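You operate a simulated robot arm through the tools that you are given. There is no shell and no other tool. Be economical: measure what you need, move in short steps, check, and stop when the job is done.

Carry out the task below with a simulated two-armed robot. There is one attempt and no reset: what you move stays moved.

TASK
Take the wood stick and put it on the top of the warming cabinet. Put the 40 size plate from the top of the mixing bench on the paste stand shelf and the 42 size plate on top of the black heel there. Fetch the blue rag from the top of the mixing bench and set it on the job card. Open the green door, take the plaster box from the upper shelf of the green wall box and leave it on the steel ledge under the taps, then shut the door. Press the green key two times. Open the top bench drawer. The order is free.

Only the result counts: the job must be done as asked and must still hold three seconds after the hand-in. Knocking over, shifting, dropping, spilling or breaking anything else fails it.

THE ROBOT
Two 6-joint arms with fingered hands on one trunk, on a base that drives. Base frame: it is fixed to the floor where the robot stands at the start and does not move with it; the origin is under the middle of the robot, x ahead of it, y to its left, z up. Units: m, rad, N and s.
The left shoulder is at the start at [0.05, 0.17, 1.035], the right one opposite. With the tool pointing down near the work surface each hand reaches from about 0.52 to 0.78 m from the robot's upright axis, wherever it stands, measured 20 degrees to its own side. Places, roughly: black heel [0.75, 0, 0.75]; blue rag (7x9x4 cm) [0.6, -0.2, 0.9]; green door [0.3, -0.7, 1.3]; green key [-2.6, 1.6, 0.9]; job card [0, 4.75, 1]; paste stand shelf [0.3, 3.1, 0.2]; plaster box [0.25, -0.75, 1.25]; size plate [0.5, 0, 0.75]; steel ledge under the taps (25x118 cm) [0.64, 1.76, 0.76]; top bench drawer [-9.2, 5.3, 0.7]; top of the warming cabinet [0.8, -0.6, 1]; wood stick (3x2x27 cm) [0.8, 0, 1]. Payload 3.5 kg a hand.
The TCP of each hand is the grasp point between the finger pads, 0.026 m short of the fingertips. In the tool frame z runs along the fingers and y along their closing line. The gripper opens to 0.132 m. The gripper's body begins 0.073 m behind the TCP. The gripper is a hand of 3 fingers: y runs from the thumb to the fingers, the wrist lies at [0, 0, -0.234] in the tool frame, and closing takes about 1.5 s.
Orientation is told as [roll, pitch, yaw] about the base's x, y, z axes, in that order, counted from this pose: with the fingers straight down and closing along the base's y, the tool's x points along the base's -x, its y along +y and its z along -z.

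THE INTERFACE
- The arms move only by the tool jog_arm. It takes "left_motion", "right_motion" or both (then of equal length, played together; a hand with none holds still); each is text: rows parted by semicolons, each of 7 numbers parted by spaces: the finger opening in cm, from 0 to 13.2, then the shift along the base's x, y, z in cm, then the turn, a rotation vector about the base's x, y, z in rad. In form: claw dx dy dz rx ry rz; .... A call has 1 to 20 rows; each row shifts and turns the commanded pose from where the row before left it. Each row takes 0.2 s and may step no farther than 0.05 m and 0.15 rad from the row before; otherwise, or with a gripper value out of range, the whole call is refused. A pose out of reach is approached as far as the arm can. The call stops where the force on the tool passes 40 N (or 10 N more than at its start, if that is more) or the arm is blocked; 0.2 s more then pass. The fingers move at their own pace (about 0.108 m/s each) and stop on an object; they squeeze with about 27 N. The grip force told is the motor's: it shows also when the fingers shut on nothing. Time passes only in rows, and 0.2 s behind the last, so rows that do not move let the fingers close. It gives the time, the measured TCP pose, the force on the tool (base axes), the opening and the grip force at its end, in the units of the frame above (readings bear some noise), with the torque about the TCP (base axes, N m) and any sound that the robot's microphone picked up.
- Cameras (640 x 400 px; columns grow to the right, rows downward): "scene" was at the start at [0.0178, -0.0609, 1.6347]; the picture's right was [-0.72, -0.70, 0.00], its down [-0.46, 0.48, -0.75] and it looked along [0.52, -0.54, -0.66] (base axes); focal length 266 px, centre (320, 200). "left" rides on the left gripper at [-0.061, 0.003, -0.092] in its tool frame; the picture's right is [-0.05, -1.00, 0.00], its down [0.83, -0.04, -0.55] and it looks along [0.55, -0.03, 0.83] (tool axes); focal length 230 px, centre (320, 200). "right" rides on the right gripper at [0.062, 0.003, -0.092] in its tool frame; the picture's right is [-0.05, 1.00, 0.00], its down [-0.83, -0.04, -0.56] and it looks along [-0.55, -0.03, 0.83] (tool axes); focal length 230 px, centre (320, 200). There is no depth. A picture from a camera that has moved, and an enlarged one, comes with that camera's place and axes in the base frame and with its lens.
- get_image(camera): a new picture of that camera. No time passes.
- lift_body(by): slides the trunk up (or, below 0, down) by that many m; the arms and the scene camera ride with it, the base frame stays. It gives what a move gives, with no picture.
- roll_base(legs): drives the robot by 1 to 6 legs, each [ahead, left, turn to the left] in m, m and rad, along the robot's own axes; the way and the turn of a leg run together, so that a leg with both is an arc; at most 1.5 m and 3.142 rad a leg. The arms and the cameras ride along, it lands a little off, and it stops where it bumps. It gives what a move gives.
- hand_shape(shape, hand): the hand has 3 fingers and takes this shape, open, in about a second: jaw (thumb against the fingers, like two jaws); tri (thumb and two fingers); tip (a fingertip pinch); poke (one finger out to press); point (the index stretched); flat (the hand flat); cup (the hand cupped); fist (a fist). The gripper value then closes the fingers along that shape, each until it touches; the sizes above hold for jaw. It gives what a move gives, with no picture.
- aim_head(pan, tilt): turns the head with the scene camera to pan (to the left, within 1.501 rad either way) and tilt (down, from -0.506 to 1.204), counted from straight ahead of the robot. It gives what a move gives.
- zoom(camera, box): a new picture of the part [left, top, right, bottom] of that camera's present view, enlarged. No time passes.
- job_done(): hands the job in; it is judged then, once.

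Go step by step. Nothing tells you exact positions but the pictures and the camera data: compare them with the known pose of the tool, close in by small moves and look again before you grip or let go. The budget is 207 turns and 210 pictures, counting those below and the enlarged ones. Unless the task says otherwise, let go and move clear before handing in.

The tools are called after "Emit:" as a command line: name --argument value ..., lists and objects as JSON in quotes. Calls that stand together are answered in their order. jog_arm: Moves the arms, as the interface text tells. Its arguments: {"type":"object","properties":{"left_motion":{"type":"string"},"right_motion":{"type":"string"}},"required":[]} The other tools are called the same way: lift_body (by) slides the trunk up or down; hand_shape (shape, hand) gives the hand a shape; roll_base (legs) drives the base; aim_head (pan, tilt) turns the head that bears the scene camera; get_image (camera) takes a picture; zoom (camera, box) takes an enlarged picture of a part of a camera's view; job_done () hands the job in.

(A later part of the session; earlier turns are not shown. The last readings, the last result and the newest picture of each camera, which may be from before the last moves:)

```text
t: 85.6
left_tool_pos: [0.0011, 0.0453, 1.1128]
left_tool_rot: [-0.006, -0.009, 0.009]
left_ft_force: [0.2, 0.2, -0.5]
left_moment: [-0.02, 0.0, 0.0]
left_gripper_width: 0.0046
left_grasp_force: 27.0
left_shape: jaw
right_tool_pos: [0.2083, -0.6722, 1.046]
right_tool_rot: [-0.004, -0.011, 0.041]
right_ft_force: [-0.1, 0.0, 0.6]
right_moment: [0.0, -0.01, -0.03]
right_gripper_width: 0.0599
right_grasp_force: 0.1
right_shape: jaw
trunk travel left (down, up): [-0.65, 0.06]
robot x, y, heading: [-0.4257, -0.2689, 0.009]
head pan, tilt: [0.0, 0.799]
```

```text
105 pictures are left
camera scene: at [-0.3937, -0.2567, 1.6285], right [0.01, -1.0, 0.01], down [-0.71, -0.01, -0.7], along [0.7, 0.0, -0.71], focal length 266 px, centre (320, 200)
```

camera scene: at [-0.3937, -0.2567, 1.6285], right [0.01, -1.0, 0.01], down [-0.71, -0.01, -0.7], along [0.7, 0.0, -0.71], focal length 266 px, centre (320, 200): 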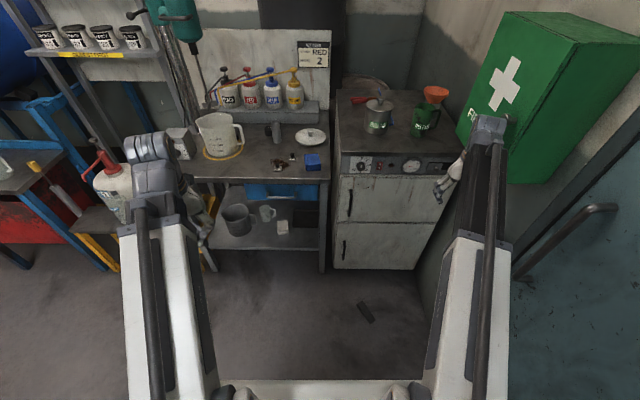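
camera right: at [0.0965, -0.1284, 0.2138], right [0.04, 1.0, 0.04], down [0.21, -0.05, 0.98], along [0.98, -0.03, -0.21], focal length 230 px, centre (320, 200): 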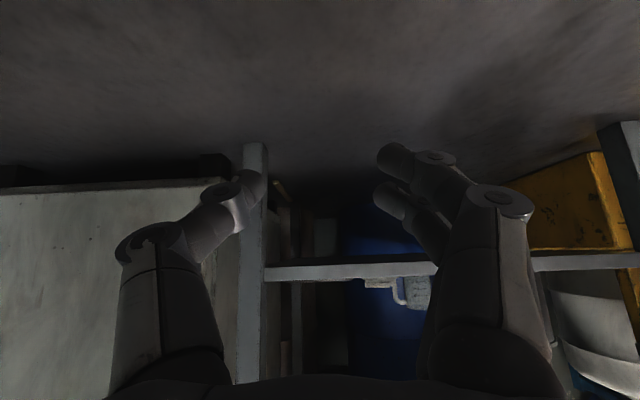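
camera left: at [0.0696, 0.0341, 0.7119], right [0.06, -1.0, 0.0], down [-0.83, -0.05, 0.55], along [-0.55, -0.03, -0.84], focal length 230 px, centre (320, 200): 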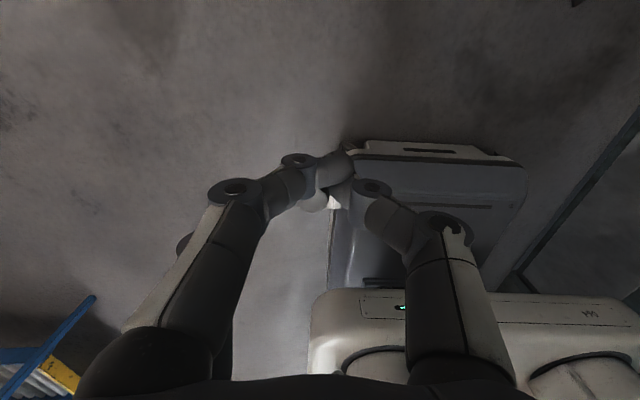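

The right wrist brushed the green box lightly. I move it away, shift left, restow that arm and drive to the bench.

Emit:
jog_arm --right_motion "6 0 5 0 0 0 0;6 0 5 0 0 0 0"

Emit:
roll_base --legs '[[0, 0.27, 0]]'

Emit:
jog_arm --right_motion "6 -4 -3 0 0 0 0;6 -4 -3 0 0 0 0;6 -4 -3 0 0 0 0;6 -4 -3 0 0 0 0;6 0 -3 3 0 0 0;6 0 0 3 0 0 0"

Emit:
roll_base --legs '[[0.56, 0, 0]]'

Emit:
aim_head --pan 0 --tilt 0.9

Emit:
get_image --camera "scene"

Emit:
zoom --camera "scene" --box '[270, 120, 370, 182]'

```text
t: 86.2
left_tool_pos: [0.0066, 0.0348, 1.1138]
left_tool_rot: [0.002, -0.005, 0.01]
left_ft_force: [-0.7, -0.7, -0.9]
left_moment: [0.01, 0.01, 0.01]
left_gripper_width: 0.0046
left_grasp_force: 27.0
left_shape: jaw
right_tool_pos: [0.2123, -0.5897, 1.0419]
right_tool_rot: [0.004, -0.011, 0.025]
right_ft_force: [-0.2, -0.2, -0.2]
right_moment: [-0.02, 0.0, 0.01]
right_gripper_width: 0.0601
right_grasp_force: 0.0
right_shape: jaw
trunk travel left (down, up): [-0.65, 0.06]
robot x, y, heading: [-0.4264, -0.2711, 0.01]
head pan, tilt: [0.0, 0.799]
```

```text
t: 88.1
left_tool_pos: [0.0011, 0.3043, 1.1132]
left_tool_rot: [0.003, -0.004, 0.012]
left_ft_force: [0.4, -0.1, -0.1]
left_moment: [-0.02, 0.02, 0.01]
left_gripper_width: 0.0049
left_grasp_force: 27.5
left_shape: jaw
right_tool_pos: [0.2096, -0.3197, 1.0421]
right_tool_rot: [0.005, -0.01, 0.029]
right_ft_force: [-0.3, -0.4, 0.4]
right_moment: [-0.05, -0.01, -0.01]
right_gripper_width: 0.0602
right_grasp_force: 0.1
right_shape: jaw
trunk travel left (down, up): [-0.65, 0.06]
robot x, y, heading: [-0.4343, -0.0034, 0.018]
head pan, tilt: [0.0, 0.799]
```

```text
t: 89.5
left_tool_pos: [0.0009, 0.3033, 1.1137]
left_tool_rot: [0.001, -0.005, 0.012]
left_ft_force: [0.0, 0.2, -2.1]
left_moment: [-0.02, 0.01, 0.0]
left_gripper_width: 0.0048
left_grasp_force: 26.9
left_shape: jaw
right_tool_pos: [0.0492, -0.4705, 1.1017]
right_tool_rot: [0.003, -0.011, 0.032]
right_ft_force: [-0.3, 0.4, 0.0]
right_moment: [-0.01, -0.03, 0.01]
right_gripper_width: 0.0598
right_grasp_force: 0.0
right_shape: jaw
trunk travel left (down, up): [-0.65, 0.06]
robot x, y, heading: [-0.4334, -0.006, 0.015]
head pan, tilt: [0.0, 0.799]
```

```text
t: 92.8
left_tool_pos: [0.5667, 0.3126, 1.1143]
left_tool_rot: [0.002, -0.008, 0.017]
left_ft_force: [-0.2, 0.4, -0.7]
left_moment: [0.0, -0.01, 0.02]
left_gripper_width: 0.0048
left_grasp_force: 27.6
left_shape: jaw
right_tool_pos: [0.6151, -0.4621, 1.1017]
right_tool_rot: [0.006, -0.008, 0.031]
right_ft_force: [-19.6, 0.5, -5.4]
right_moment: [0.17, 0.16, -0.79]
right_gripper_width: 0.0595
right_grasp_force: 0.1
right_shape: jaw
trunk travel left (down, up): [-0.65, 0.06]
robot x, y, heading: [0.1381, 0.006, 0.017]
head pan, tilt: [0.0, 0.799]
```

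```text
t: 93.4
left_tool_pos: [0.5679, 0.3126, 1.1139]
left_tool_rot: [0.002, -0.008, 0.016]
left_ft_force: [0.4, 0.1, -0.5]
left_moment: [-0.04, -0.01, -0.04]
left_gripper_width: 0.0051
left_grasp_force: 26.7
left_shape: jaw
right_tool_pos: [0.6155, -0.4621, 1.101]
right_tool_rot: [0.005, -0.007, 0.029]
right_ft_force: [-13.1, -0.1, -1.1]
right_moment: [0.07, 0.1, -0.48]
right_gripper_width: 0.0594
right_grasp_force: 0.1
right_shape: jaw
trunk travel left (down, up): [-0.65, 0.06]
robot x, y, heading: [0.1367, 0.0066, 0.012]
head pan, tilt: [0.0, 0.901]
```

```text
104 pictures are left
camera scene: at [0.1701, 0.0041, 1.6206], right [0.01, -1.0, 0.0], down [-0.78, -0.01, -0.62], along [0.62, 0.01, -0.78], focal length 266 px, centre (320, 200)
```

scene: 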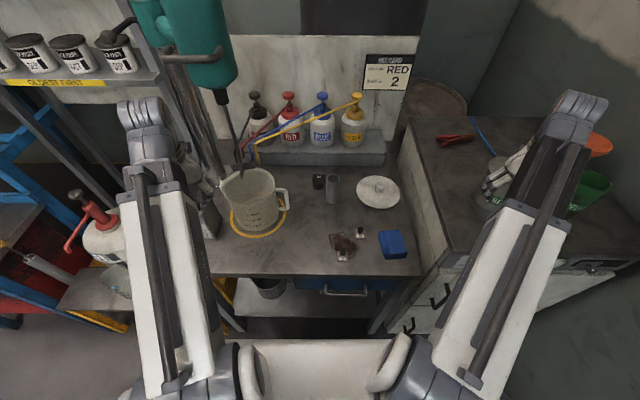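

```text
6.40 times, centred on (320, 151) of scene
camera zoom: at [0.1701, 0.0041, 1.6206], right [0.01, -1.0, 0.0], down [-0.78, -0.01, -0.62], along [0.62, 0.01, -0.78], focal length 1702 px, centre (320, 514)
```

zoom: 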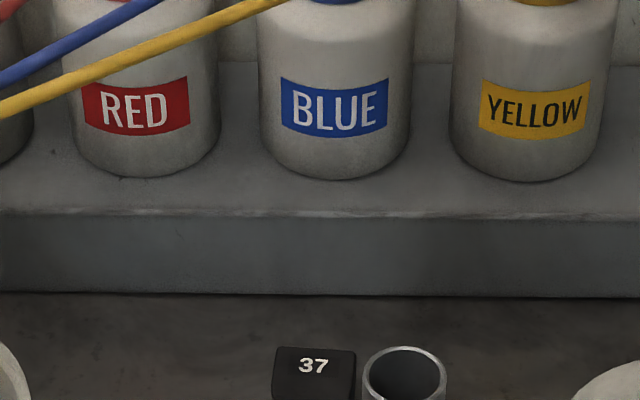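

The right hand is pressing on the pot (force -13 N). I back it off at once and compare the pot's position.

Emit:
jog_arm --right_motion "6 -2 1 0 0 0 0;6 -2 1 0 0 0 0;6 0 2 3 0 0 0"

Emit:
get_image --camera "right"

Emit:
zoom --camera "scene" --box '[400, 80, 640, 230]'

```text
t: 94.2
left_tool_pos: [0.5684, 0.3121, 1.1137]
left_tool_rot: [0.003, -0.008, 0.015]
left_ft_force: [0.3, 0.3, 0.0]
left_moment: [-0.02, -0.04, -0.01]
left_gripper_width: 0.0049
left_grasp_force: 26.8
left_shape: jaw
right_tool_pos: [0.5788, -0.4207, 1.1311]
right_tool_rot: [0.004, -0.007, 0.032]
right_ft_force: [-0.4, -0.1, 0.5]
right_moment: [-0.01, 0.01, 0.01]
right_gripper_width: 0.0598
right_grasp_force: 0.1
right_shape: jaw
trunk travel left (down, up): [-0.65, 0.06]
robot x, y, heading: [0.1391, 0.0094, 0.017]
head pan, tilt: [0.0, 0.901]
```

```text
102 pictures are left
camera right: at [0.5158, -0.4199, 1.2231], right [0.02, 1.0, 0.0], down [0.83, -0.02, 0.56], along [0.56, -0.01, -0.83], focal length 230 px, centre (320, 200)
```

right: 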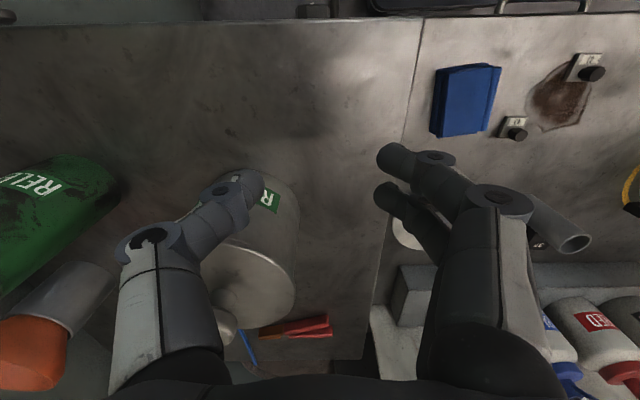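

```text
2.67 times, centred on (520, 155) of scene
camera zoom: at [0.1717, 0.0046, 1.6205], right [0.01, -1.0, 0.0], down [-0.78, -0.01, -0.62], along [0.62, 0.01, -0.78], focal length 709 px, centre (-213, 320)
```

zoom: 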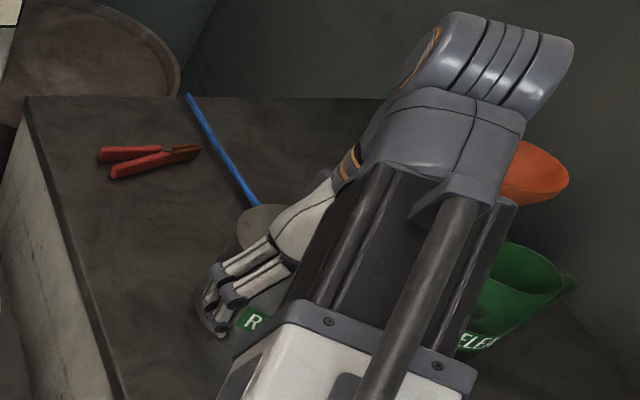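

Emit:
jog_arm --right_motion "6 0 4 0 0 0 0;6 0 4 0 0 0 0;6 0 4 0 0 0 0;6 0 0 0 0 0 0"

Emit:
aim_head --pan -0.5 --tilt 0.9

Emit:
get_image --camera "scene"

```text
t: 95.2
left_tool_pos: [0.5676, 0.3131, 1.1134]
left_tool_rot: [0.001, -0.006, 0.016]
left_ft_force: [0.0, 0.5, -0.9]
left_moment: [0.01, -0.02, -0.02]
left_gripper_width: 0.0049
left_grasp_force: 27.5
left_shape: jaw
right_tool_pos: [0.5783, -0.3008, 1.1293]
right_tool_rot: [0.003, -0.012, 0.032]
right_ft_force: [0.0, 0.4, 0.2]
right_moment: [0.02, -0.01, 0.01]
right_gripper_width: 0.0599
right_grasp_force: 0.1
right_shape: jaw
right hand out of reach, approached as far as the arm can: row 3
trunk travel left (down, up): [-0.65, 0.06]
robot x, y, heading: [0.1375, 0.0049, 0.011]
head pan, tilt: [0.0, 0.901]
```

```text
t: 96.2
left_tool_pos: [0.5684, 0.3119, 1.113]
left_tool_rot: [0.0, -0.005, 0.015]
left_ft_force: [0.2, 1.0, -0.9]
left_moment: [0.0, -0.02, 0.0]
left_gripper_width: 0.0049
left_grasp_force: 26.9
left_shape: jaw
right_tool_pos: [0.5779, -0.3024, 1.1283]
right_tool_rot: [0.004, -0.011, 0.033]
right_ft_force: [-0.1, 0.1, 0.3]
right_moment: [0.02, 0.01, -0.02]
right_gripper_width: 0.0603
right_grasp_force: 0.1
right_shape: jaw
trunk travel left (down, up): [-0.65, 0.06]
robot x, y, heading: [0.1366, 0.0034, 0.015]
head pan, tilt: [-0.499, 0.901]
```

```text
100 pictures are left
camera scene: at [0.1632, -0.0319, 1.6205], right [-0.46, -0.89, 0.0], down [-0.69, 0.36, -0.62], along [0.55, -0.29, -0.78], focal length 266 px, centre (320, 200)
```

scene: 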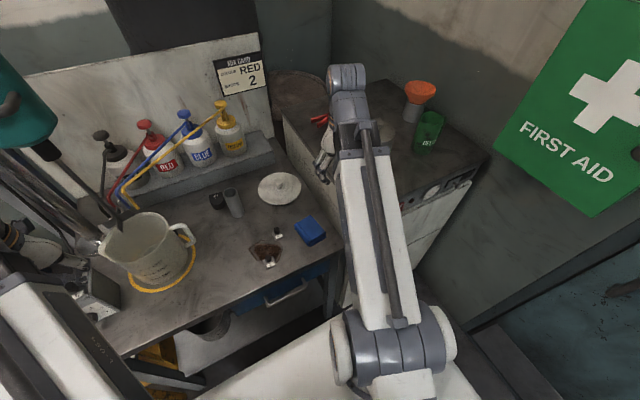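

Comparing views, the pot was pushed about 2 cm in +x (rim now x 0.694, before 0.672). I'll nudge it back from behind with the closed right hand.

Emit:
jog_arm --right_motion "0 5 0 0 0 0 0;0 5 0 0 0 0 0;0 5 0 0 0 0 0;0 5 0 0 0 0 0;0 1.5 0 0 0 0 0;0 0 -5 0 0 0 0;0 0 -5 0 0 0 0;0 0 -5 0 0 0 0;0 0 -2.5 0 0 0 0;0 0 0 0 0 0 0"

Emit:
get_image --camera "right"

Emit:
zoom --camera "scene" --box '[280, 60, 440, 160]'

```text
t: 98.4
left_tool_pos: [0.5694, 0.3123, 1.1139]
left_tool_rot: [0.001, -0.005, 0.015]
left_ft_force: [0.4, 1.3, -1.0]
left_moment: [0.02, 0.0, 0.0]
left_gripper_width: 0.0045
left_grasp_force: 26.7
left_shape: jaw
right_tool_pos: [0.785, -0.4723, 1.1259]
right_tool_rot: [0.004, -0.01, 0.033]
right_ft_force: [-1.0, 1.1, 0.1]
right_moment: [0.0, 0.04, -0.03]
right_gripper_width: 0.0
right_grasp_force: 27.2
right_shape: jaw
right hand out of reach, approached as far as the arm can: row 9
trunk travel left (down, up): [-0.65, 0.06]
robot x, y, heading: [0.1384, 0.0051, 0.015]
head pan, tilt: [-0.499, 0.901]
```

```text
99 pictures are left
camera right: at [0.7224, -0.472, 1.2172], right [0.02, 1.0, 0.0], down [0.83, -0.02, 0.56], along [0.56, -0.01, -0.83], focal length 230 px, centre (320, 200)
```

right: 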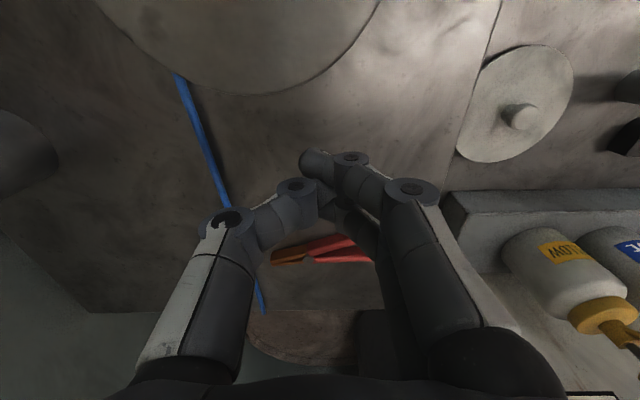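

```text
4.00 times, centred on (360, 110) of scene
camera zoom: at [0.1632, -0.0319, 1.6205], right [-0.47, -0.88, 0.0], down [-0.69, 0.36, -0.62], along [0.55, -0.29, -0.78], focal length 1064 px, centre (160, 560)
```

zoom: 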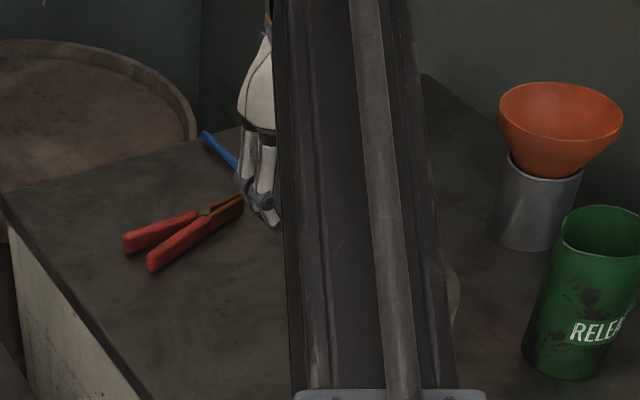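

Emit:
jog_arm --right_motion "0 0 -1 -3 0 0 0;0 0 0 -4 0 0 0;0 -1 0 0 0 0 0;0 -0.7 0 0 0 0 0;0 0 0 0 0 0 0"

Emit:
get_image --camera "right"

```text
t: 99.6
left_tool_pos: [0.5692, 0.3126, 1.1139]
left_tool_rot: [0.001, -0.006, 0.016]
left_ft_force: [-0.6, 0.5, -0.7]
left_moment: [0.0, -0.04, 0.04]
left_gripper_width: 0.0046
left_grasp_force: 26.6
left_shape: jaw
right_tool_pos: [0.7683, -0.4814, 1.055]
right_tool_rot: [0.004, -0.007, 0.03]
right_ft_force: [0.1, 0.4, 0.9]
right_moment: [0.0, 0.0, -0.01]
right_gripper_width: 0.0001
right_grasp_force: 27.0
right_shape: jaw
trunk travel left (down, up): [-0.65, 0.06]
robot x, y, heading: [0.1377, 0.0067, 0.011]
head pan, tilt: [-0.499, 0.901]
```

```text
97 pictures are left
camera right: at [0.706, -0.4816, 1.147], right [0.02, 1.0, 0.0], down [0.83, -0.02, 0.56], along [0.56, -0.01, -0.83], focal length 230 px, centre (320, 200)
```

right: 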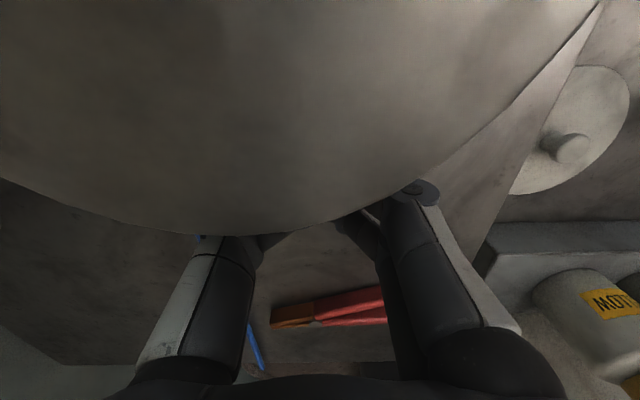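

Emit:
jog_arm --right_motion "0 -0.5 0 0 0 0 0;0 -0.5 0 0 0 0 0;0 -0.5 0 0 0 0 0"

```text
t: 100.4
left_tool_pos: [0.5681, 0.3124, 1.1143]
left_tool_rot: [0.003, -0.004, 0.017]
left_ft_force: [-0.3, -0.9, -0.6]
left_moment: [0.02, -0.04, 0.0]
left_gripper_width: 0.0049
left_grasp_force: 27.1
left_shape: jaw
right_tool_pos: [0.7526, -0.483, 1.0552]
right_tool_rot: [0.006, -0.007, 0.032]
right_ft_force: [-0.3, 0.6, 0.7]
right_moment: [-0.01, -0.04, -0.01]
right_gripper_width: 0.0
right_grasp_force: 26.4
right_shape: jaw
trunk travel left (down, up): [-0.65, 0.06]
robot x, y, heading: [0.1404, 0.0056, 0.016]
head pan, tilt: [-0.499, 0.901]
```

Emit:
jog_arm --right_motion "0 -0.4 0 0 0 0 0;0 -0.4 0 0 0 0 0"

Emit:
get_image --camera "right"

```text
t: 101.0
left_tool_pos: [0.5695, 0.3121, 1.1136]
left_tool_rot: [0.0, -0.005, 0.016]
left_ft_force: [-0.2, 0.5, -1.0]
left_moment: [0.03, -0.03, -0.02]
left_gripper_width: 0.0049
left_grasp_force: 27.2
left_shape: jaw
right_tool_pos: [0.7463, -0.4828, 1.055]
right_tool_rot: [0.005, -0.008, 0.032]
right_ft_force: [8.2, 0.6, 0.1]
right_moment: [0.03, -0.14, 0.09]
right_gripper_width: 0.0
right_grasp_force: 26.9
right_shape: jaw
trunk travel left (down, up): [-0.65, 0.06]
robot x, y, heading: [0.1397, 0.011, 0.016]
head pan, tilt: [-0.499, 0.901]
```

```text
96 pictures are left
camera right: at [0.6846, -0.4816, 1.1467], right [0.02, 1.0, 0.0], down [0.83, -0.02, 0.56], along [0.56, -0.01, -0.83], focal length 230 px, centre (320, 200)
```

right: 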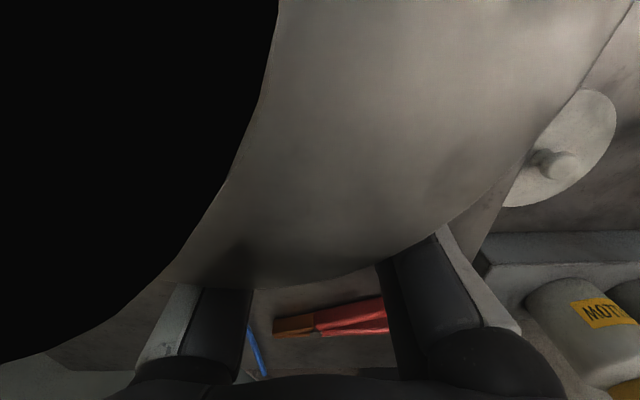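

The fingertips are now touching the pot body (8 N at tip height). I push 1.6 cm further, then back away and check.

Emit:
jog_arm --right_motion "0 -0.4 0 0 0 0 0;0 -0.4 0 0 0 0 0;0 -0.4 0 0 0 0 0;0 -0.4 0 0 0 0 0;0 1 0 0 0 0 0;0 3 0 0 0 0 0;0 1 0 4 0 0 0;0 0 0 3 0 0 0;0 0 5 0 0 0 0;0 0 5 0 0 0 0;0 0 5 0 0 0 0;0 0 4 0 0 0 0;0 -5 0 0 0 0 0;0 -5 0 0 0 0 0;0 -5 0 0 0 0 0;0 -5 0 0 0 0 0;0 0 -5 0 0 0 0;0 0 -5 0 0 0 0;0 0 -2 0 0 0 0;0 0 0 0 0 0 0"

Emit:
get_image --camera "right"

```text
t: 101.6
left_tool_pos: [0.5702, 0.3125, 1.1126]
left_tool_rot: [0.0, -0.004, 0.017]
left_ft_force: [-0.7, 0.0, -0.3]
left_moment: [0.02, -0.05, -0.02]
left_gripper_width: 0.0052
left_grasp_force: 26.4
left_shape: jaw
right_tool_pos: [0.7455, -0.4801, 1.0548]
right_tool_rot: [0.002, -0.023, 0.039]
right_ft_force: [15.3, -1.1, -2.0]
right_moment: [0.03, -0.32, 0.09]
right_gripper_width: 0.0
right_grasp_force: 26.7
right_shape: jaw
trunk travel left (down, up): [-0.65, 0.06]
robot x, y, heading: [0.1375, 0.0038, 0.009]
head pan, tilt: [-0.499, 0.901]
stopped in row 3 (right hand): the force on the tool passed its limit at 42 N (the readings are from after the stop); the commanded pose is now the measured one
```

```text
95 pictures are left
camera right: at [0.6821, -0.4802, 1.1467], right [0.01, 1.0, 0.0], down [0.82, -0.01, 0.57], along [0.57, 0.0, -0.82], focal length 230 px, centre (320, 200)
```

right: 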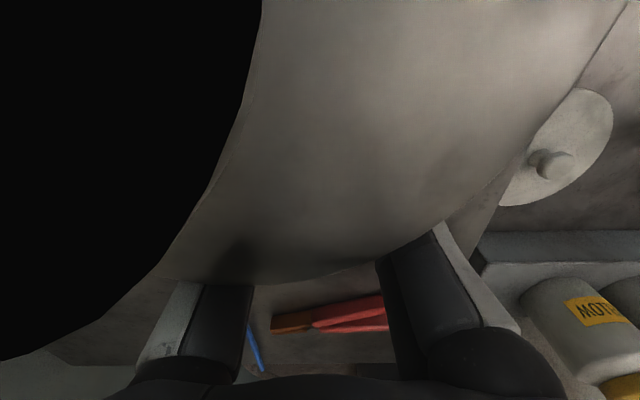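

The pot doesn't yield at over 40 N, so it can't have been shifted by the earlier 20 N touch. I withdraw, and stow the right hand low-risk to the right front.

Emit:
jog_arm --right_motion "0 1 0 0 0 0 0;0 3 0 0 0 0 0;0 1 0 4 0 0 0;0 0 0 4 0 0 0;0 0 5 0 0 0 0;0 0 5 0 0 0 0;0 0 5 0 0 0 0;0 0 4 0 0 0 0;0 -5 0 0 0 0 0;0 -5 0 0 0 0 0;0 -5 0 0 0 0 0;0 -5 0 0 0 0 0;0 -3 -3 0 0 0 0;0 0 -5 0 0 0 0;0 0 -5 0 0 0 0;0 0 0 0 0 0 0" --left_motion "0 0 0 0 0 0 0;0 0 0 0 0 0 0;0 0 0 0 0 0 0;0 0 0 0 0 0 0;0 0 0 0 0 0 0;0 0 0 0 0 0 0;0 0 0 0 0 0 0;0 0 0 0 0 0 0;0 0 0 0 0 0 0;0 0 0 0 0 0 0;0 0 0 0 0 0 0;0 0 0 0 0 0 0;0 0 0 0 0 0 0;0 0 0 0 0 0 0;0 0 0 0 0 0 0;0 0 0 0 0 0 0"

Emit:
get_image --camera "right"

```text
t: 105.0
left_tool_pos: [0.5687, 0.3124, 1.1144]
left_tool_rot: [0.001, -0.005, 0.017]
left_ft_force: [1.0, 0.2, -0.8]
left_moment: [-0.02, -0.03, -0.03]
left_gripper_width: 0.0048
left_grasp_force: 27.0
left_shape: jaw
right_tool_pos: [0.5572, -0.418, 1.1245]
right_tool_rot: [0.004, -0.019, 0.036]
right_ft_force: [-0.6, -0.7, 0.3]
right_moment: [-0.02, -0.01, 0.02]
right_gripper_width: 0.0
right_grasp_force: 26.9
right_shape: jaw
right hand out of reach, approached as far as the arm can: row 4, 12, 13
trunk travel left (down, up): [-0.65, 0.06]
robot x, y, heading: [0.1402, 0.0016, 0.024]
head pan, tilt: [-0.499, 0.901]
```

```text
94 pictures are left
camera right: at [0.4941, -0.4172, 1.2158], right [0.01, 1.0, 0.0], down [0.82, -0.01, 0.57], along [0.57, -0.01, -0.82], focal length 230 px, centre (320, 200)
```

right: 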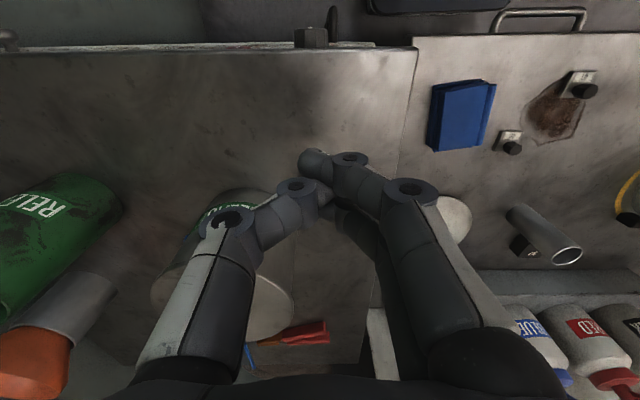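

The pot is unchanged. For the heel, a vertical hand would meet the yellow spout above it, so I tilt the tool about 0.3 rad forward and bring the 42 plate over the heel at (0.853, 0.018, top ≈ 0.892).

Emit:
jog_arm --left_motion "0 0.5 -4.8 0 0 0 0;0 0.5 -4.8 0 0 0 0;0 0.5 -4.8 0 0 0 0;0 0.5 -4.8 0 0 0 0;0 0.5 -4.8 0 0 0 0;0 0.5 -4.8 0 0 0 0;0 2 -0.4 -1 0 -0.15 0;0 2 0 -1 0 -0.15 0;0 4.5 0 -1 0 0 0;0 4.5 0 -1 0 0 0;0 4.5 0 -1 0 0 0;0 4.5 0 -1 0 0 0;0 0 0 0 0 0 0"

Emit:
aim_head --pan 0 --tilt 0.8

Emit:
get_image --camera "left"

Emit:
zoom --camera "scene" --box '[240, 100, 400, 200]'

```text
t: 107.8
left_tool_pos: [0.8185, 0.02, 1.0521]
left_tool_rot: [-0.004, -0.305, 0.017]
left_ft_force: [-0.5, 1.0, -0.6]
left_moment: [0.0, -0.02, 0.01]
left_gripper_width: 0.0048
left_grasp_force: 27.2
left_shape: jaw
right_tool_pos: [0.5569, -0.4171, 1.1249]
right_tool_rot: [0.004, -0.016, 0.036]
right_ft_force: [-0.4, 0.4, 1.0]
right_moment: [0.0, 0.01, 0.03]
right_gripper_width: 0.0
right_grasp_force: 26.5
right_shape: jaw
trunk travel left (down, up): [-0.65, 0.06]
robot x, y, heading: [0.135, 0.0035, 0.017]
head pan, tilt: [-0.499, 0.901]
```

```text
t: 108.8
left_tool_pos: [0.8183, 0.0199, 1.0522]
left_tool_rot: [-0.004, -0.307, 0.017]
left_ft_force: [0.9, 0.3, -1.6]
left_moment: [0.02, 0.01, 0.02]
left_gripper_width: 0.0047
left_grasp_force: 27.2
left_shape: jaw
right_tool_pos: [0.5573, -0.4177, 1.1246]
right_tool_rot: [0.003, -0.018, 0.037]
right_ft_force: [-0.4, 0.6, -0.8]
right_moment: [-0.06, 0.0, 0.0]
right_gripper_width: 0.0
right_grasp_force: 27.1
right_shape: jaw
trunk travel left (down, up): [-0.65, 0.06]
robot x, y, heading: [0.1418, 0.0047, 0.017]
head pan, tilt: [0.0, 0.799]
```

```text
93 pictures are left
camera left: at [0.8508, 0.0236, 1.1593], right [0.07, -1.0, 0.02], down [-0.96, -0.06, 0.28], along [-0.28, -0.04, -0.96], focal length 230 px, centre (320, 200)
```

left: 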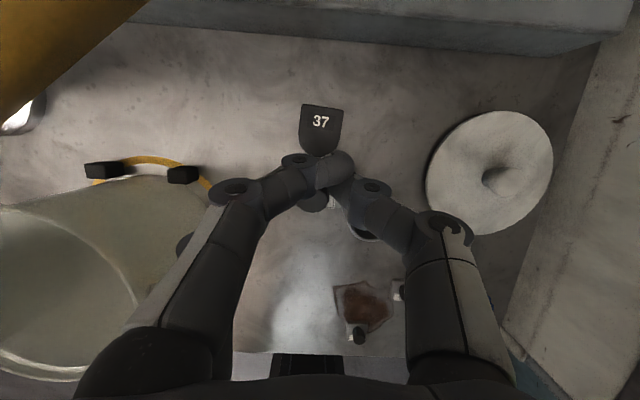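

```text
4.00 times, centred on (320, 150) of scene
camera zoom: at [0.1776, 0.0043, 1.6284], right [0.02, -1.0, 0.0], down [-0.72, -0.01, -0.7], along [0.7, 0.01, -0.72], focal length 1064 px, centre (320, 400)
```

zoom: 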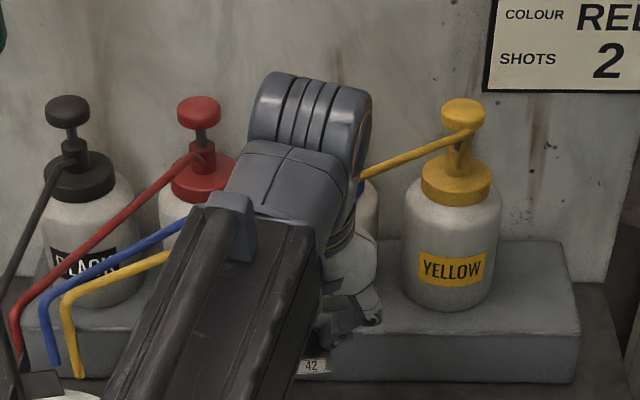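

The heel is centred at (0.854, 0.017). I tilt a bit more so the hand clears the spout while descending, then look.

Emit:
jog_arm --left_motion "0 0 0 0 0 -0.15 0;0 1.8 0 -1 0 0 0;0 0 0 -3 0 0 0;0 0 0 -3 0 0 0;0 0 0 -2 0 0 0;0 0 0 0 0 0 0"

Emit:
get_image --camera "left"

Emit:
zoom --camera "scene" --box '[270, 130, 370, 210]'

```text
t: 110.2
left_tool_pos: [0.8369, 0.0194, 0.9625]
left_tool_rot: [-0.008, -0.457, 0.018]
left_ft_force: [0.5, 0.1, -0.7]
left_moment: [0.02, 0.01, -0.01]
left_gripper_width: 0.005
left_grasp_force: 27.2
left_shape: jaw
right_tool_pos: [0.5567, -0.4178, 1.124]
right_tool_rot: [0.003, -0.018, 0.038]
right_ft_force: [-0.4, -0.5, 0.6]
right_moment: [0.02, -0.04, 0.0]
right_gripper_width: 0.0001
right_grasp_force: 27.2
right_shape: jaw
trunk travel left (down, up): [-0.65, 0.06]
robot x, y, heading: [0.1385, 0.0066, 0.017]
head pan, tilt: [0.0, 0.799]
```

```text
91 pictures are left
camera left: at [0.8537, 0.0238, 1.0727], right [0.06, -1.0, 0.03], down [-0.99, -0.06, 0.13], along [-0.13, -0.04, -0.99], focal length 230 px, centre (320, 200)
```

left: 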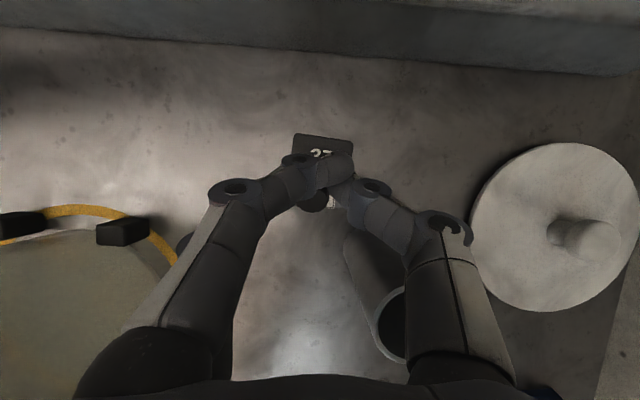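

```text
5.00 times, centred on (320, 170) of scene
camera zoom: at [0.1772, 0.0043, 1.6284], right [0.02, -1.0, 0.0], down [-0.72, -0.01, -0.7], along [0.7, 0.01, -0.72], focal length 1330 px, centre (320, 350)
```

zoom: 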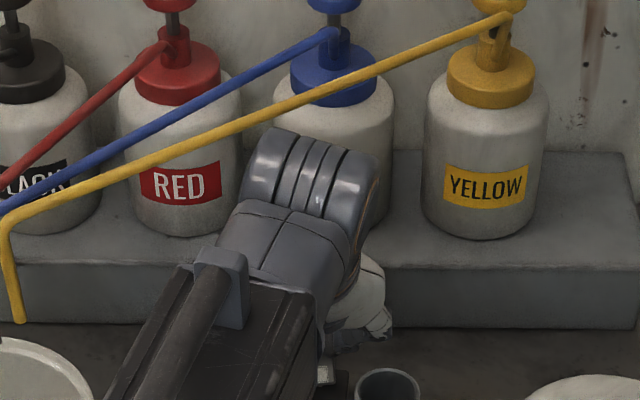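

Emit:
jog_arm --left_motion "0 0.4 0 0 0 0.1 0;0 0.3 0 -0.8 0 0.1 0;0 0 0 -0.7 0 0 0;0 0 0 -0.5 0 0 0;0 0 0 -0.4 0 0 0;0 0 0 0 0 0 0"

Emit:
get_image --camera "left"

```text
t: 111.5
left_tool_pos: [0.8436, 0.0203, 0.9393]
left_tool_rot: [-0.002, -0.254, 0.018]
left_ft_force: [-0.1, -0.6, -0.5]
left_moment: [0.07, 0.02, 0.0]
left_gripper_width: 0.0045
left_grasp_force: 26.8
left_shape: jaw
right_tool_pos: [0.5565, -0.4167, 1.1259]
right_tool_rot: [0.004, -0.018, 0.037]
right_ft_force: [0.3, -0.4, 0.4]
right_moment: [-0.01, 0.01, 0.0]
right_gripper_width: 0.0004
right_grasp_force: 26.8
right_shape: jaw
trunk travel left (down, up): [-0.65, 0.06]
robot x, y, heading: [0.1365, 0.0056, 0.018]
head pan, tilt: [0.0, 0.799]
```

```text
89 pictures are left
camera left: at [0.8816, 0.0241, 1.0449], right [0.07, -1.0, 0.02], down [-0.94, -0.06, 0.33], along [-0.33, -0.04, -0.94], focal length 230 px, centre (320, 200)
```

left: 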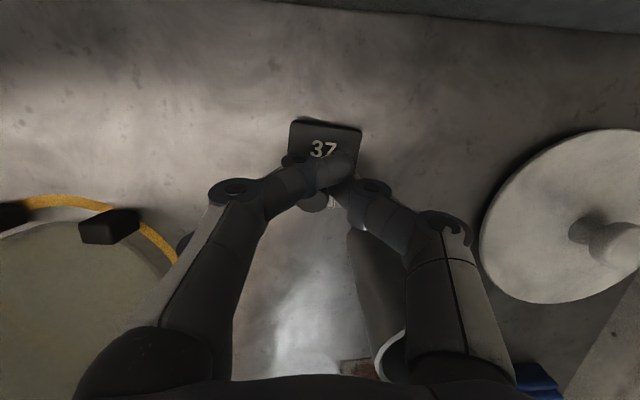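

The plate is nearly level but about 8 mm short of the heel's middle. I shift forward, then lower in small steps to feel contact.

Emit:
jog_arm --left_motion "0 0.8 0 0 0 0 0;0 0 -0.2 -0.3 0 0 0;0 0 0 -0.3 0 0 0;0 0 0 -0.2 0 0 0;0 0 0 0 0 0 0"

Emit:
zoom --camera "left" --box '[260, 100, 400, 230]'

```text
t: 112.8
left_tool_pos: [0.8513, 0.0179, 0.933]
left_tool_rot: [-0.002, -0.256, 0.019]
left_ft_force: [0.0, -0.8, 4.1]
left_moment: [0.08, 0.02, 0.0]
left_gripper_width: 0.0048
left_grasp_force: 27.2
left_shape: jaw
right_tool_pos: [0.5564, -0.4168, 1.1247]
right_tool_rot: [0.003, -0.02, 0.037]
right_ft_force: [-0.6, 0.0, 0.4]
right_moment: [0.0, -0.01, 0.01]
right_gripper_width: 0.0
right_grasp_force: 26.9
right_shape: jaw
trunk travel left (down, up): [-0.65, 0.06]
robot x, y, heading: [0.14, 0.0068, 0.015]
head pan, tilt: [0.0, 0.799]
```

```text
3.08 times, centred on (330, 165) of left
camera zoom: at [0.8896, 0.0219, 1.0381], right [0.07, -1.0, 0.02], down [-0.94, -0.06, 0.33], along [-0.32, -0.04, -0.95], focal length 708 px, centre (289, 308)
```

zoom: 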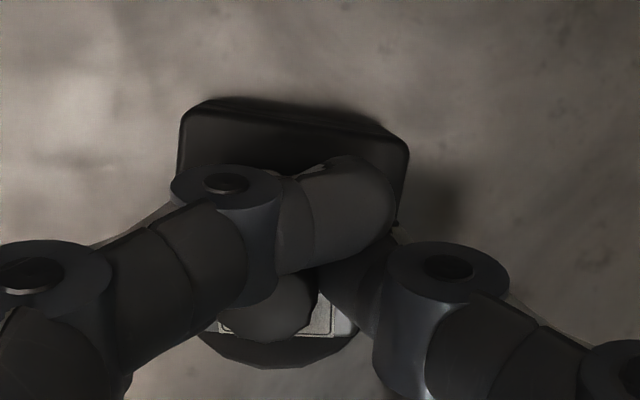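

Contact, and the plate sits within the heel outline. I release and retreat upward.

Emit:
jog_arm --left_motion "1 0 0 0 0 0 0;2 0 0 0 0 0 0;3 0 0 0 0 0 0;3.5 0 0 0 0 0 0;3.5 0 0 0 0 0 0;3.5 -0.5 0 2 0 0 0;3.5 -0.5 0 2 0 -0.1 0;3.5 -1 0 3 0 -0.1 0;3.5 -2 0 3 0 0 0;3.5 -4 0 3 0 0 0;3.5 -4 0 2 0 0 0;3.5 -4 0 0 0 0 0;3.5 -4 0 0 0 0.15 0;3.5 -4 0 0 0 0.15 0;3.5 0 5 0 0 0.15 0;3.5 0 5 0 0 0 0;3.5 0 5 0 0 0 0;3.5 0 5 0 0 0 0;3.5 0 5 0 0 0 0;3.5 0 5 0 0 0 0"

Emit:
zoom --camera "scene" --box '[240, 120, 400, 230]'

```text
t: 117.0
left_tool_pos: [0.6122, 0.3169, 1.0801]
left_tool_rot: [0.001, -0.006, 0.015]
left_ft_force: [-0.1, -0.5, 0.6]
left_moment: [-0.01, -0.04, 0.02]
left_gripper_width: 0.0347
left_grasp_force: 0.0
left_shape: jaw
right_tool_pos: [0.557, -0.4166, 1.1245]
right_tool_rot: [0.005, -0.016, 0.037]
right_ft_force: [0.5, 0.3, 0.1]
right_moment: [-0.03, 0.0, 0.01]
right_gripper_width: 0.0
right_grasp_force: 26.9
right_shape: jaw
trunk travel left (down, up): [-0.65, 0.06]
robot x, y, heading: [0.1378, 0.0023, 0.011]
head pan, tilt: [0.0, 0.799]
```

```text
3.64 times, centred on (320, 175) of scene
camera zoom: at [0.1776, 0.0048, 1.6284], right [0.02, -1.0, 0.0], down [-0.72, -0.01, -0.7], along [0.7, 0.01, -0.72], focal length 967 px, centre (320, 291)
```

zoom: 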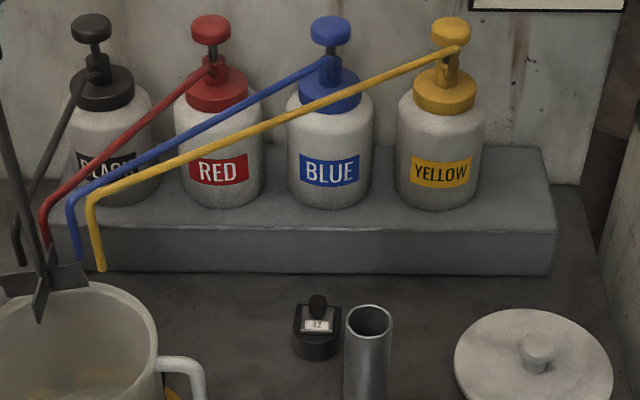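

The 42 plate rests on the heel. Now for the stick on the floor: I back up, stow the left arm outward, roll the right hand half a turn so its camera sits on top, and try the tip shape.

Emit:
roll_base --legs '[[-0.45, 0, -0.015]]'

Emit:
hand_shape --shape "tip" --hand "right"

Emit:
jog_arm --right_motion "6 0 2 0 0 0 0.14;6 0 2 0 0 0 0.14;6 0 2 0 0 0 0.14;6 0 2 0 0 0 0.14;6 0 2 0 0 0 0.14;6 0 2 0 0 0 0.14;6 0 0 0 0 0 0.14;6 0 0 0 0 0 0.14;6 0 0 0 0 0 0.14;6 0 0 0 0 0 0.14;6 0 0 0 0 0 0.14;6 0 0 0 0 0 0.14" --left_motion "6 -4 3 0 0 0 0;6 -3 4 0 0 0 0;6 -3 4 0 0 0 0;6 0 4 0 0 0 0;6 0 0 0 0 0 0;6 0 0 0 0 0 0;6 0 0 0 0 0 0;6 0 0 0 0 0 0;6 0 0 0 0 0 0;6 0 0 0 0 0 0;6 0 0 0 0 0 0;6 0 0 0 0 0 0"

Emit:
get_image --camera "right"

```text
t: 119.6
left_tool_pos: [0.1689, 0.3067, 1.0812]
left_tool_rot: [0.001, -0.006, 0.01]
left_ft_force: [-1.2, -0.4, 0.7]
left_moment: [0.01, 0.01, 0.01]
left_gripper_width: 0.0349
left_grasp_force: 0.0
left_shape: jaw
right_tool_pos: [0.1074, -0.425, 1.1248]
right_tool_rot: [0.004, -0.02, 0.027]
right_ft_force: [-0.8, 0.0, 0.1]
right_moment: [0.01, 0.0, 0.01]
right_gripper_width: 0.0
right_grasp_force: 26.9
right_shape: jaw
trunk travel left (down, up): [-0.65, 0.06]
robot x, y, heading: [-0.3053, -0.0011, 0.008]
head pan, tilt: [0.0, 0.799]
```

```text
t: 120.5
left_tool_pos: [0.1696, 0.3072, 1.0808]
left_tool_rot: [0.002, -0.004, 0.009]
left_ft_force: [-0.1, 0.3, 0.4]
left_moment: [-0.03, -0.03, 0.02]
left_gripper_width: 0.0345
left_grasp_force: 0.0
left_shape: jaw
right_tool_pos: [0.109, -0.4258, 1.1243]
right_tool_rot: [0.002, -0.018, 0.029]
right_ft_force: [-0.1, -0.1, 0.5]
right_moment: [-0.04, -0.01, 0.0]
right_gripper_width: 0.1318
right_grasp_force: 0.0
right_shape: tip
trunk travel left (down, up): [-0.65, 0.06]
robot x, y, heading: [-0.3072, -0.0032, 0.01]
head pan, tilt: [0.0, 0.799]
```

```text
t: 123.1
left_tool_pos: [0.0686, 0.4566, 1.081]
left_tool_rot: [0.002, -0.004, 0.009]
left_ft_force: [0.8, 0.7, 0.0]
left_moment: [0.01, -0.02, -0.02]
left_gripper_width: 0.0595
left_grasp_force: 0.0
left_shape: jaw
right_tool_pos: [0.1224, -0.0705, 1.1157]
right_tool_rot: [0.003, -0.015, 1.694]
right_ft_force: [-0.3, 1.0, 0.0]
right_moment: [0.0, 0.04, 0.0]
right_gripper_width: 0.0607
right_grasp_force: 0.0
right_shape: tip
right hand out of reach, approached as far as the arm can: row 5, 7, 8, 9, 10, 11, 12
trunk travel left (down, up): [-0.65, 0.06]
robot x, y, heading: [-0.3086, 0.002, 0.009]
head pan, tilt: [0.0, 0.799]
```

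```text
86 pictures are left
camera right: at [0.1272, -0.1341, 1.2059], right [-1.0, -0.07, 0.0], down [-0.06, 0.82, 0.57], along [-0.04, 0.57, -0.82], focal length 230 px, centre (320, 200)
```

right: 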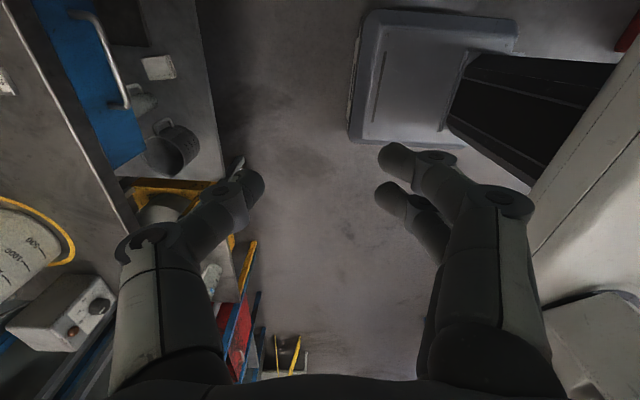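

The "tip" shape looks the same and the right wrist can't roll enough, so I use the left hand (camera on top). I unroll and stow the right hand, turn the base right 0.45 rad, and lower the trunk.

Emit:
hand_shape --shape "jaw" --hand "right"

Emit:
jog_arm --right_motion "6 0 -2 0 0 0 -0.14;6 0 -2 0 0 0 -0.14;6 0 -2 0 0 0 -0.14;6 0 -2 0 0 0 -0.14;6 0 -2 0 0 0 -0.14;6 0 -2 0 0 0 -0.14;6 0 -2 0 0 0 -0.14;6 0 -2 0 0 0 -0.14;6 0 -2 0 0 0 -0.14;6 0 -2 0 0 0 -0.14;6 0 -4 0 0 0 -0.14;6 0 -4 0 0 0 -0.13"

Emit:
roll_base --legs '[[-0.11, 0, 0], [0, 0, -0.46]]'

Emit:
lift_body --by -0.4

Emit:
lift_body --by -0.245

```text
t: 124.0
left_tool_pos: [0.0684, 0.4576, 1.0796]
left_tool_rot: [0.004, -0.003, 0.009]
left_ft_force: [0.8, 0.6, 0.4]
left_moment: [0.0, -0.02, -0.02]
left_gripper_width: 0.0596
left_grasp_force: 0.1
left_shape: jaw
right_tool_pos: [0.1227, -0.0721, 1.1147]
right_tool_rot: [0.004, -0.016, 1.69]
right_ft_force: [0.1, -0.6, 0.2]
right_moment: [0.01, 0.02, -0.03]
right_gripper_width: 0.1316
right_grasp_force: 0.0
right_shape: jaw
trunk travel left (down, up): [-0.65, 0.06]
robot x, y, heading: [-0.3045, 0.0002, 0.004]
head pan, tilt: [0.0, 0.799]
```

```text
t: 126.6
left_tool_pos: [0.0675, 0.4575, 1.0806]
left_tool_rot: [0.002, -0.006, 0.01]
left_ft_force: [0.3, 0.1, -0.1]
left_moment: [0.0, -0.01, -0.07]
left_gripper_width: 0.0595
left_grasp_force: 0.0
left_shape: jaw
right_tool_pos: [0.1297, -0.3536, 1.1176]
right_tool_rot: [0.002, -0.02, 0.036]
right_ft_force: [-0.2, -0.2, 0.7]
right_moment: [0.04, -0.01, 0.03]
right_gripper_width: 0.0606
right_grasp_force: 0.0
right_shape: jaw
right hand out of reach, approached as far as the arm can: row 3, 5
trunk travel left (down, up): [-0.65, 0.06]
robot x, y, heading: [-0.3089, -0.0019, 0.009]
head pan, tilt: [0.0, 0.799]
```

```text
t: 129.2
left_tool_pos: [0.1237, 0.2402, 1.0818]
left_tool_rot: [0.002, -0.005, -0.454]
left_ft_force: [-0.5, -0.2, 0.5]
left_moment: [-0.01, -0.03, 0.01]
left_gripper_width: 0.0595
left_grasp_force: 0.1
left_shape: jaw
right_tool_pos: [-0.1835, -0.5116, 1.1167]
right_tool_rot: [0.003, -0.015, -0.424]
right_ft_force: [0.2, 0.1, 0.6]
right_moment: [-0.04, 0.0, 0.0]
right_gripper_width: 0.0604
right_grasp_force: 0.0
right_shape: jaw
trunk travel left (down, up): [-0.65, 0.06]
robot x, y, heading: [-0.4169, -0.0014, -0.46]
head pan, tilt: [0.0, 0.799]
```

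```text
t: 133.0
left_tool_pos: [0.1238, 0.2402, 0.6807]
left_tool_rot: [0.001, -0.005, -0.456]
left_ft_force: [-0.4, -0.3, -0.8]
left_moment: [0.03, 0.04, -0.01]
left_gripper_width: 0.0596
left_grasp_force: 0.1
left_shape: jaw
right_tool_pos: [-0.1836, -0.5135, 0.7163]
right_tool_rot: [0.004, -0.018, -0.425]
right_ft_force: [0.1, -0.3, 0.5]
right_moment: [0.02, -0.01, 0.04]
right_gripper_width: 0.0608
right_grasp_force: 0.0
right_shape: jaw
trunk travel left (down, up): [-0.25, 0.46]
robot x, y, heading: [-0.419, -0.003, -0.456]
head pan, tilt: [0.0, 0.799]
```

```text
t: 135.5
left_tool_pos: [0.1257, 0.2397, 0.4366]
left_tool_rot: [0.001, -0.006, -0.456]
left_ft_force: [1.0, 0.1, 0.6]
left_moment: [-0.01, -0.03, -0.03]
left_gripper_width: 0.0594
left_grasp_force: 0.1
left_shape: jaw
right_tool_pos: [-0.1838, -0.5116, 0.4721]
right_tool_rot: [0.004, -0.017, -0.423]
right_ft_force: [-0.2, 0.2, -0.3]
right_moment: [0.01, 0.0, 0.01]
right_gripper_width: 0.0607
right_grasp_force: 0.0
right_shape: jaw
trunk travel left (down, up): [-0.005, 0.705]
robot x, y, heading: [-0.42, 0.0007, -0.455]
head pan, tilt: [0.0, 0.799]
```

Emit:
jog_arm --left_motion "5 2.5 -2.5 -2 -0.066 -0.1347 0;5 2.5 -2.5 -2 -0.066 -0.1347 0;5 2.5 -2.5 -2 -0.066 -0.1347 0;5 2.5 -2.5 -2 -0.066 -0.1347 0;5 2.5 -2.5 -2 -0.066 -0.1347 0;5 2.5 -2.5 -2 -0.066 -0.1347 0;5 2.5 -2.5 -2 -0.066 -0.1347 0;5 2.5 -2.5 -2 -0.066 -0.1347 0;5 0.25 -2.45 -2.8 0 0 -0.07;5 0.25 -2.45 -2.8 0 0 0;5 0.25 -2.45 -2.8 0 0 0;5 0.25 -2.45 -2.8 0 0 0;5 0.25 -2.45 -2.8 0 0 0;5 0.25 -2.45 -2.8 0 0 0;5 0.25 -2.45 -2.8 0 0 0;5 0 -2 -2 0 0 0;5 0 0 0 0 0 0"

Emit:
get_image --camera "left"

Emit:
aim_head --pan 0.2 --tilt 0.8

Emit:
get_image --camera "scene"

```text
t: 139.1
left_tool_pos: [0.3546, -0.1481, 0.0609]
left_tool_rot: [0.001, -1.206, -0.523]
left_ft_force: [0.3, 0.1, -1.1]
left_moment: [0.03, -0.02, -0.02]
left_gripper_width: 0.0501
left_grasp_force: 0.0
left_shape: jaw
left hand out of reach, approached as far as the arm can: row 3, 4
right_tool_pos: [-0.1834, -0.5127, 0.4721]
right_tool_rot: [0.003, -0.018, -0.424]
right_ft_force: [0.7, 0.0, -0.3]
right_moment: [0.02, 0.0, -0.01]
right_gripper_width: 0.0605
right_grasp_force: 0.0
right_shape: jaw
trunk travel left (down, up): [-0.005, 0.705]
robot x, y, heading: [-0.4161, -0.0018, -0.456]
head pan, tilt: [0.0, 0.799]
```

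```text
85 pictures are left
camera left: at [0.3022, -0.113, 0.1522], right [-0.48, -0.87, 0.05], down [-0.73, 0.37, -0.58], along [0.49, -0.31, -0.81], focal length 230 px, centre (320, 200)
```

left: 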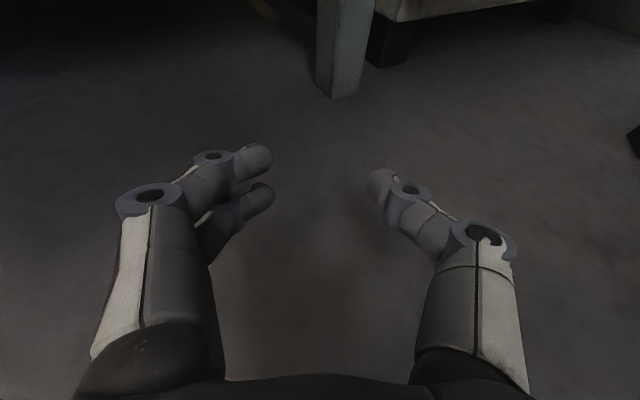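

```text
t: 139.9
left_tool_pos: [0.3543, -0.149, 0.0604]
left_tool_rot: [-0.001, -1.207, -0.523]
left_ft_force: [0.5, -0.3, -0.3]
left_moment: [-0.04, -0.03, -0.02]
left_gripper_width: 0.0503
left_grasp_force: 0.0
left_shape: jaw
right_tool_pos: [-0.1844, -0.5116, 0.4716]
right_tool_rot: [0.005, -0.016, -0.424]
right_ft_force: [-0.3, 0.0, -0.2]
right_moment: [-0.02, 0.0, -0.02]
right_gripper_width: 0.0606
right_grasp_force: 0.2
right_shape: jaw
trunk travel left (down, up): [-0.005, 0.705]
robot x, y, heading: [-0.4148, -0.0043, -0.457]
head pan, tilt: [0.201, 0.799]
```

```text
84 pictures are left
camera scene: at [-0.3759, -0.0052, 0.9834], right [-0.25, -0.97, 0.0], down [-0.69, 0.18, -0.7], along [0.67, -0.18, -0.72], focal length 266 px, centre (320, 200)
```

scene: 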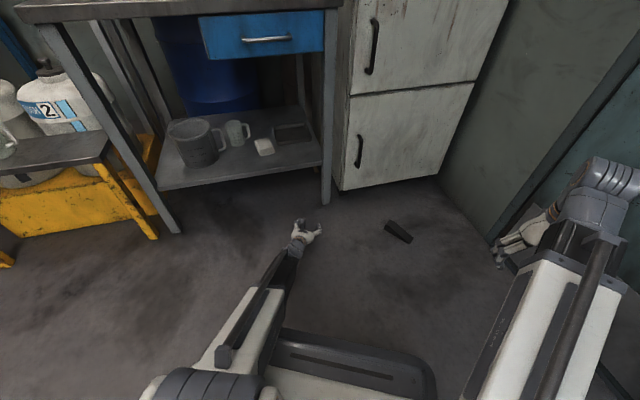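

The hand now points forward and low, and the tan stick end is visible past the leg. I drive in along world +x by 0.3 m first.

Emit:
roll_base --legs '[[0.27, 0.132, 0]]'

Emit:
get_image --camera "left"

```text
t: 141.9
left_tool_pos: [0.6554, -0.1497, 0.0622]
left_tool_rot: [0.001, -1.207, -0.523]
left_ft_force: [0.8, -0.2, 1.1]
left_moment: [0.01, -0.02, 0.0]
left_gripper_width: 0.0504
left_grasp_force: 0.0
left_shape: jaw
right_tool_pos: [0.1179, -0.514, 0.4709]
right_tool_rot: [0.004, -0.018, -0.425]
right_ft_force: [0.2, -0.3, 0.0]
right_moment: [-0.01, 0.02, -0.01]
right_gripper_width: 0.0606
right_grasp_force: 0.1
right_shape: jaw
trunk travel left (down, up): [-0.005, 0.705]
robot x, y, heading: [-0.1143, -0.0001, -0.458]
head pan, tilt: [0.201, 0.799]
```

```text
83 pictures are left
camera left: at [0.6034, -0.1146, 0.1524], right [-0.48, -0.87, 0.05], down [-0.73, 0.37, -0.58], along [0.49, -0.31, -0.81], focal length 230 px, centre (320, 200)
```

left: 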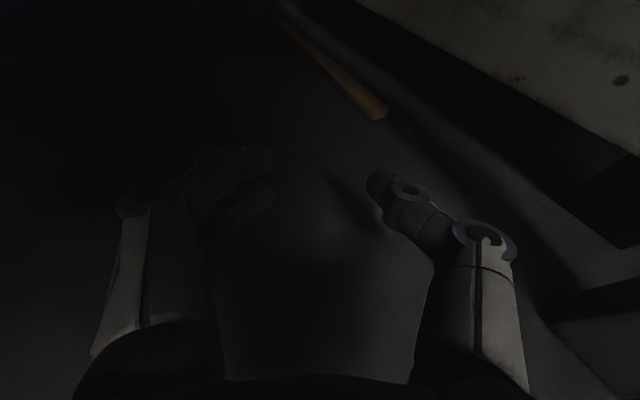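

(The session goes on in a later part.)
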